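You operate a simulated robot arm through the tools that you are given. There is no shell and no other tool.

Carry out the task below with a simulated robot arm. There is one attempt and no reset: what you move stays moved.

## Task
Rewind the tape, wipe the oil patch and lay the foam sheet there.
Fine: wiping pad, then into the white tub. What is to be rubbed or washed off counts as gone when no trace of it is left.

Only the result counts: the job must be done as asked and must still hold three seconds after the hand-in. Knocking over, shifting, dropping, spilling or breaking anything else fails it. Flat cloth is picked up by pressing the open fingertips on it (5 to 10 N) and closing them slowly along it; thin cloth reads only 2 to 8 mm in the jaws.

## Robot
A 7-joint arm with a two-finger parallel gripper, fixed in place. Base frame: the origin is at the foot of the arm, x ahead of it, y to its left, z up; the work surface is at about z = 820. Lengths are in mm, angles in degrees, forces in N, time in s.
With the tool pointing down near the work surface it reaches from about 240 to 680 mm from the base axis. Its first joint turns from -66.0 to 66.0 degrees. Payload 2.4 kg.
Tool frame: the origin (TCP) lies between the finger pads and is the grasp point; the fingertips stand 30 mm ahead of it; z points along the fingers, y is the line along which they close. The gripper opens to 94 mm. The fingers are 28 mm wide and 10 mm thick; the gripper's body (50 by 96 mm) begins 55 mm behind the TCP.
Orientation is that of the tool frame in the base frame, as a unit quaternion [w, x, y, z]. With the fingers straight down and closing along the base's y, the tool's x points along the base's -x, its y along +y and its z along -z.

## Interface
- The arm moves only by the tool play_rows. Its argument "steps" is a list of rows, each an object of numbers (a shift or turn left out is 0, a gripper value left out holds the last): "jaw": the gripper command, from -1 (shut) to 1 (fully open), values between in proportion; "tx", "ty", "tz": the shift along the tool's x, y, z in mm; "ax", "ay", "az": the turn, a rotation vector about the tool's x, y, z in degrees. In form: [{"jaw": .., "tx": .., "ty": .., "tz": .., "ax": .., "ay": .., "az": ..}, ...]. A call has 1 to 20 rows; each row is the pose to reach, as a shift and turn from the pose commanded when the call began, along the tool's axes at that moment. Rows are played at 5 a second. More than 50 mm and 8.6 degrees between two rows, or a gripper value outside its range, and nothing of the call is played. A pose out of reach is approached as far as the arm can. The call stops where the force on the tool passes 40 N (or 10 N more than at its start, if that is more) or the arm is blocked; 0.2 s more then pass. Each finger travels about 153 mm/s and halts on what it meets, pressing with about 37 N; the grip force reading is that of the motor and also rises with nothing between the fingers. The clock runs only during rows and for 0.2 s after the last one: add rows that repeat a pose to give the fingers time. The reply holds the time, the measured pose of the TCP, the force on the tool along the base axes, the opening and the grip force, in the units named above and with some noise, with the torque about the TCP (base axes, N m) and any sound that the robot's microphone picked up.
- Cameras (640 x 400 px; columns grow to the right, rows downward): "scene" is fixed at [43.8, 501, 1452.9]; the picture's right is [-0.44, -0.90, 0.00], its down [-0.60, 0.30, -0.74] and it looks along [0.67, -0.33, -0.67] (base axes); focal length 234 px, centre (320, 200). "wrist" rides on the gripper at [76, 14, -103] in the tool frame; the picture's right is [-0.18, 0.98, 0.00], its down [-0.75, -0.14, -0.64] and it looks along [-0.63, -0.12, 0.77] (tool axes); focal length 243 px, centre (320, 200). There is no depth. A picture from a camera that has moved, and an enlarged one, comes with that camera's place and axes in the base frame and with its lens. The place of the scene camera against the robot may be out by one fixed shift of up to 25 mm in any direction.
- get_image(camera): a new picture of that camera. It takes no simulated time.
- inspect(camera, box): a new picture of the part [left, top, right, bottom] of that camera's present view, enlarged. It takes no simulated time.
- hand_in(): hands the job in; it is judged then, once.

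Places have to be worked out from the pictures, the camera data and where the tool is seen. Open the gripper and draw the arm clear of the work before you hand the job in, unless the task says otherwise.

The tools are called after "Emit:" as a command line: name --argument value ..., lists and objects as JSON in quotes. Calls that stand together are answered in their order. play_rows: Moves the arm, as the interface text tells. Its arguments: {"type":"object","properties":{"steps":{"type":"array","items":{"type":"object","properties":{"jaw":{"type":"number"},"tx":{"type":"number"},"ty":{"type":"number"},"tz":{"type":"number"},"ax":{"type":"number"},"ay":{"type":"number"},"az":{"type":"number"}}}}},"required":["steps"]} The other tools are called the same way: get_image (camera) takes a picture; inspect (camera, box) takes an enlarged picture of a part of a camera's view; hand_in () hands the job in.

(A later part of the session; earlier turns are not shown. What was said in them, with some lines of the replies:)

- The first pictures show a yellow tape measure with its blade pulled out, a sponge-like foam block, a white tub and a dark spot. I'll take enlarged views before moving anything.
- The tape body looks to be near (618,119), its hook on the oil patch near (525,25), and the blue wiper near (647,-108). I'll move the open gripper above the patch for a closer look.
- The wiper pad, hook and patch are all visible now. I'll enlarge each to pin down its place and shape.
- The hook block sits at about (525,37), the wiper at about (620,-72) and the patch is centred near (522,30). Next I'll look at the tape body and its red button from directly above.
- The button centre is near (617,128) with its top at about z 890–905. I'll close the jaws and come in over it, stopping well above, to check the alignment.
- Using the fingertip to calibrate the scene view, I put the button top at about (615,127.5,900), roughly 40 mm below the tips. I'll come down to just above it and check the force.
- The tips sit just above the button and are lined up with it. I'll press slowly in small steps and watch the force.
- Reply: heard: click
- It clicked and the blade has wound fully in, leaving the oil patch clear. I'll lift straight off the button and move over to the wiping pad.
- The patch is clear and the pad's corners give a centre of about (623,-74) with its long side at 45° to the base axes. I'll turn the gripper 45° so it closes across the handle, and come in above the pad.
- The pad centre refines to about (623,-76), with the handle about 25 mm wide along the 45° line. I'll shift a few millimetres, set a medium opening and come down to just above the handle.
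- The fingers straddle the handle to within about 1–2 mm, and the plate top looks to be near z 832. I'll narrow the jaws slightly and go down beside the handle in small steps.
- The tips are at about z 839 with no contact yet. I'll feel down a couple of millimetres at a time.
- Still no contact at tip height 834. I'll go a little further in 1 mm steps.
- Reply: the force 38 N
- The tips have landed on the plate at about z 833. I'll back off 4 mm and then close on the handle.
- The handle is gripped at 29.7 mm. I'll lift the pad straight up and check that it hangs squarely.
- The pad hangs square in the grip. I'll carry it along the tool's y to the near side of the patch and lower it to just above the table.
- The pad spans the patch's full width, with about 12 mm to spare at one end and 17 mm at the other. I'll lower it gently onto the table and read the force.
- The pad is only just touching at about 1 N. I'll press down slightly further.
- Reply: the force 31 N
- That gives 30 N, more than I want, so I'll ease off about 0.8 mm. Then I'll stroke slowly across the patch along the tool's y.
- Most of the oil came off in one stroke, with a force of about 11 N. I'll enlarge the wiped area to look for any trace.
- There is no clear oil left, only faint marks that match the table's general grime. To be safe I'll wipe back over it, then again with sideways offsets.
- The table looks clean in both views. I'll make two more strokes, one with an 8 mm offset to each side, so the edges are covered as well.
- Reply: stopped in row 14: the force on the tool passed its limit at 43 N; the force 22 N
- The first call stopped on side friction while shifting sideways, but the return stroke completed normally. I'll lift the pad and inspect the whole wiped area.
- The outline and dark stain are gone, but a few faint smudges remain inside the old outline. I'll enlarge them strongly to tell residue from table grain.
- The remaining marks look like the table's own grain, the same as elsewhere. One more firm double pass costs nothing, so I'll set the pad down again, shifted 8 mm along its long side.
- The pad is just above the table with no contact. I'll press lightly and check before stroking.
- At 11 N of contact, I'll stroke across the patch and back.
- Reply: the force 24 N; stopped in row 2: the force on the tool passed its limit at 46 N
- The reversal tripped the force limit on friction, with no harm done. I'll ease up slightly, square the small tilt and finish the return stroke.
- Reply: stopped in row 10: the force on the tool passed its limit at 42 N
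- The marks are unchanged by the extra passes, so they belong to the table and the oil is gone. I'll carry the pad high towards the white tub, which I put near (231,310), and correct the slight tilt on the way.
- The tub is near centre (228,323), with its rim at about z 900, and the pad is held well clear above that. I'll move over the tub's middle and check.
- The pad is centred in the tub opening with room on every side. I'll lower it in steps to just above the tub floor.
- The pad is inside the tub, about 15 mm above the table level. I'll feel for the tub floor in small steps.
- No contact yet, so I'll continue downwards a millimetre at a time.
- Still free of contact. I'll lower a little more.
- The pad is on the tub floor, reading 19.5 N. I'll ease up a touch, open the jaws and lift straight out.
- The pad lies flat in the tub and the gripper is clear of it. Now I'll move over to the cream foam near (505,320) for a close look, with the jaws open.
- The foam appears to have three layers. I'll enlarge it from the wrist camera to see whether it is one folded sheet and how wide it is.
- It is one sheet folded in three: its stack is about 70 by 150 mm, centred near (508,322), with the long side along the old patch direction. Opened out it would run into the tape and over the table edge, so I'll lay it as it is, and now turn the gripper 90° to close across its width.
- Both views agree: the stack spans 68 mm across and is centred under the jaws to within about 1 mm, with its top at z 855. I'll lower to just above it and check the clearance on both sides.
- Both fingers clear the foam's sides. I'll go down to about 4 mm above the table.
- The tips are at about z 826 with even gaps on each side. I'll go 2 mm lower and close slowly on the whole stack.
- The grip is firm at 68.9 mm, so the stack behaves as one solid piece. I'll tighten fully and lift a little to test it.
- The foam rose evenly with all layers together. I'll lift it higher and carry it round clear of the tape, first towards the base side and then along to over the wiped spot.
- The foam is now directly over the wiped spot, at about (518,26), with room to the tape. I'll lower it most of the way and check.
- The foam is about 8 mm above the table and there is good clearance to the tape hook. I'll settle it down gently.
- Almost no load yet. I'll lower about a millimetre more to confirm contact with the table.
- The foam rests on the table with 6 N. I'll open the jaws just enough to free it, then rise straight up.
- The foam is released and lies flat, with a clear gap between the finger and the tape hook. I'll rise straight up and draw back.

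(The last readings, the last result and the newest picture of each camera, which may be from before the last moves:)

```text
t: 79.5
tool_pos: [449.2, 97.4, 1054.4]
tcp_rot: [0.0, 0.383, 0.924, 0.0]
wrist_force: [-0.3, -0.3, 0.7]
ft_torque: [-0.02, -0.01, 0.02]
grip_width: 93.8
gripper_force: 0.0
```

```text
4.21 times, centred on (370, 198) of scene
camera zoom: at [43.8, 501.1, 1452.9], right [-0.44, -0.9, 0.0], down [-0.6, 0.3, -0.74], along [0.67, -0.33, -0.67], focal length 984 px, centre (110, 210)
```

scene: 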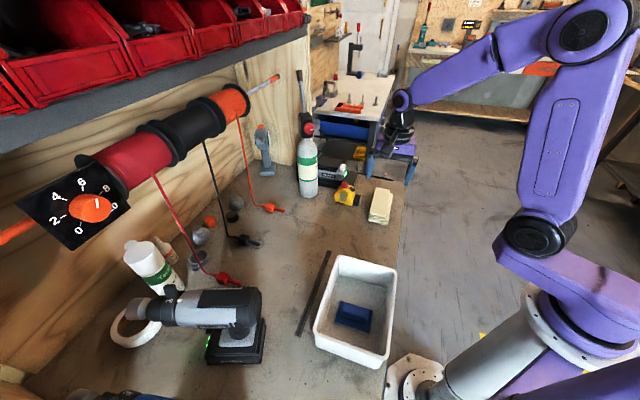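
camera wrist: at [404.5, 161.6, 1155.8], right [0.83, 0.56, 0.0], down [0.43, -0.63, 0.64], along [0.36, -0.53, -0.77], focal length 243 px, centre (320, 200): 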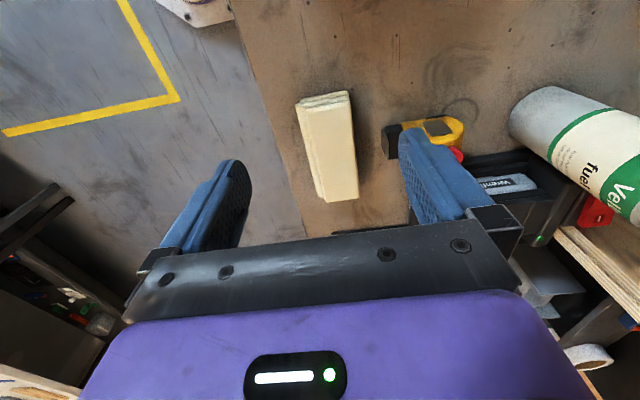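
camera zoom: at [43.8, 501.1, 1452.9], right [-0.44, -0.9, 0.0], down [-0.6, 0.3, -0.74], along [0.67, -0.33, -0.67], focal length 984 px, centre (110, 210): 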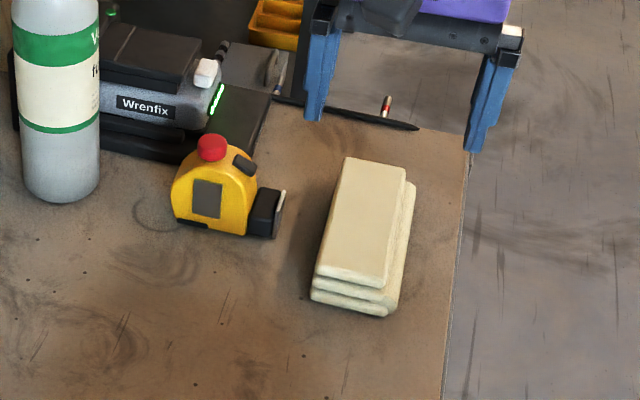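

Everything is in place: the tape is wound in, the patch is wiped and covered by the foam, and the pad is in the tub. I'll draw the arm further up and back before handing in.

Emit:
play_rows --steps '[{"jaw": 1, "tz": -25, "tx": 15}, {"tz": -50, "tx": 35}, {"tz": -75, "tx": 55}, {"tz": -100, "tx": 75}, {"tz": -120, "tx": 85}, {"tz": -120, "tx": 85}, {"tz": -120, "tx": 85}]'

Emit:
get_image --camera "scene"

Emit:
inspect --camera "scene" --box '[300, 150, 420, 245]'

Emit:
inspect --camera "scene" --box '[290, 240, 430, 380]'

```text
t: 81.0
tool_pos: [387.2, 157.1, 1174.0]
tcp_rot: [0.001, 0.384, 0.923, 0.001]
wrist_force: [0.5, -0.3, 0.0]
ft_torque: [-0.02, 0.0, -0.01]
grip_width: 93.7
gripper_force: 0.0
```

```text
taken
```

scene: 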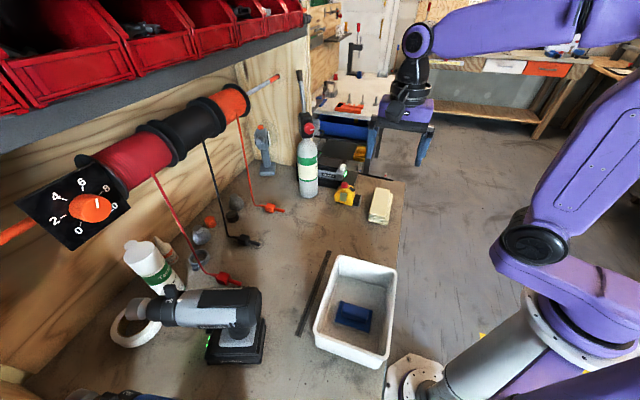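

```text
4.21 times, centred on (360, 198) of scene
camera zoom: at [43.8, 501.0, 1452.9], right [-0.44, -0.9, 0.0], down [-0.6, 0.3, -0.74], along [0.67, -0.33, -0.67], focal length 984 px, centre (152, 210)
```

zoom: 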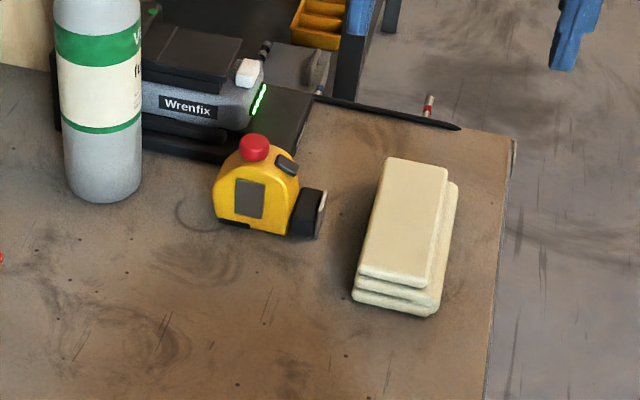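

```text
2.86 times, centred on (360, 310) of scene
camera zoom: at [43.8, 501.0, 1452.9], right [-0.44, -0.9, 0.0], down [-0.6, 0.3, -0.74], along [0.67, -0.33, -0.67], focal length 668 px, centre (206, -114)
```

zoom: 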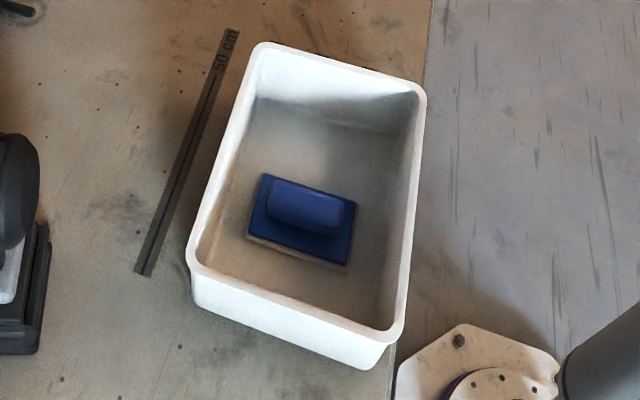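

The final views show the tape wound in, the foam flat over the wiped spot and the pad flat in the tub. Nothing else has moved, and the arm is clear with the gripper open, so I'm handing in.

Emit:
hand_in

```text
The job is handed in.
```

I finished all the steps and handed the job in. I haven't seen the judge's result.

- **Tape:** I pressed the red button, heard it click, and the blade wound fully in.
- **Oil patch:** I wiped it with several strokes of the blue pad. The only marks left match the table's own grime and didn't change with extra passes, so I judged the oil gone.
- **Wiping pad:** it lies flat on the floor of the white tub.
- **Foam sheet:** it lies over the wiped spot, still folded in three. It moved as one solid piece, and opened out it would have run into the tape and over the table edge, so I did not unfold it.

The force limit stopped the arm three times while wiping, from friction when the pad shifted sideways or reversed. The last return stroke ended partway for that reason, but the earlier strokes had already covered the whole patch. In the last pictures nothing else had moved, and the arm was clear with the gripper open.
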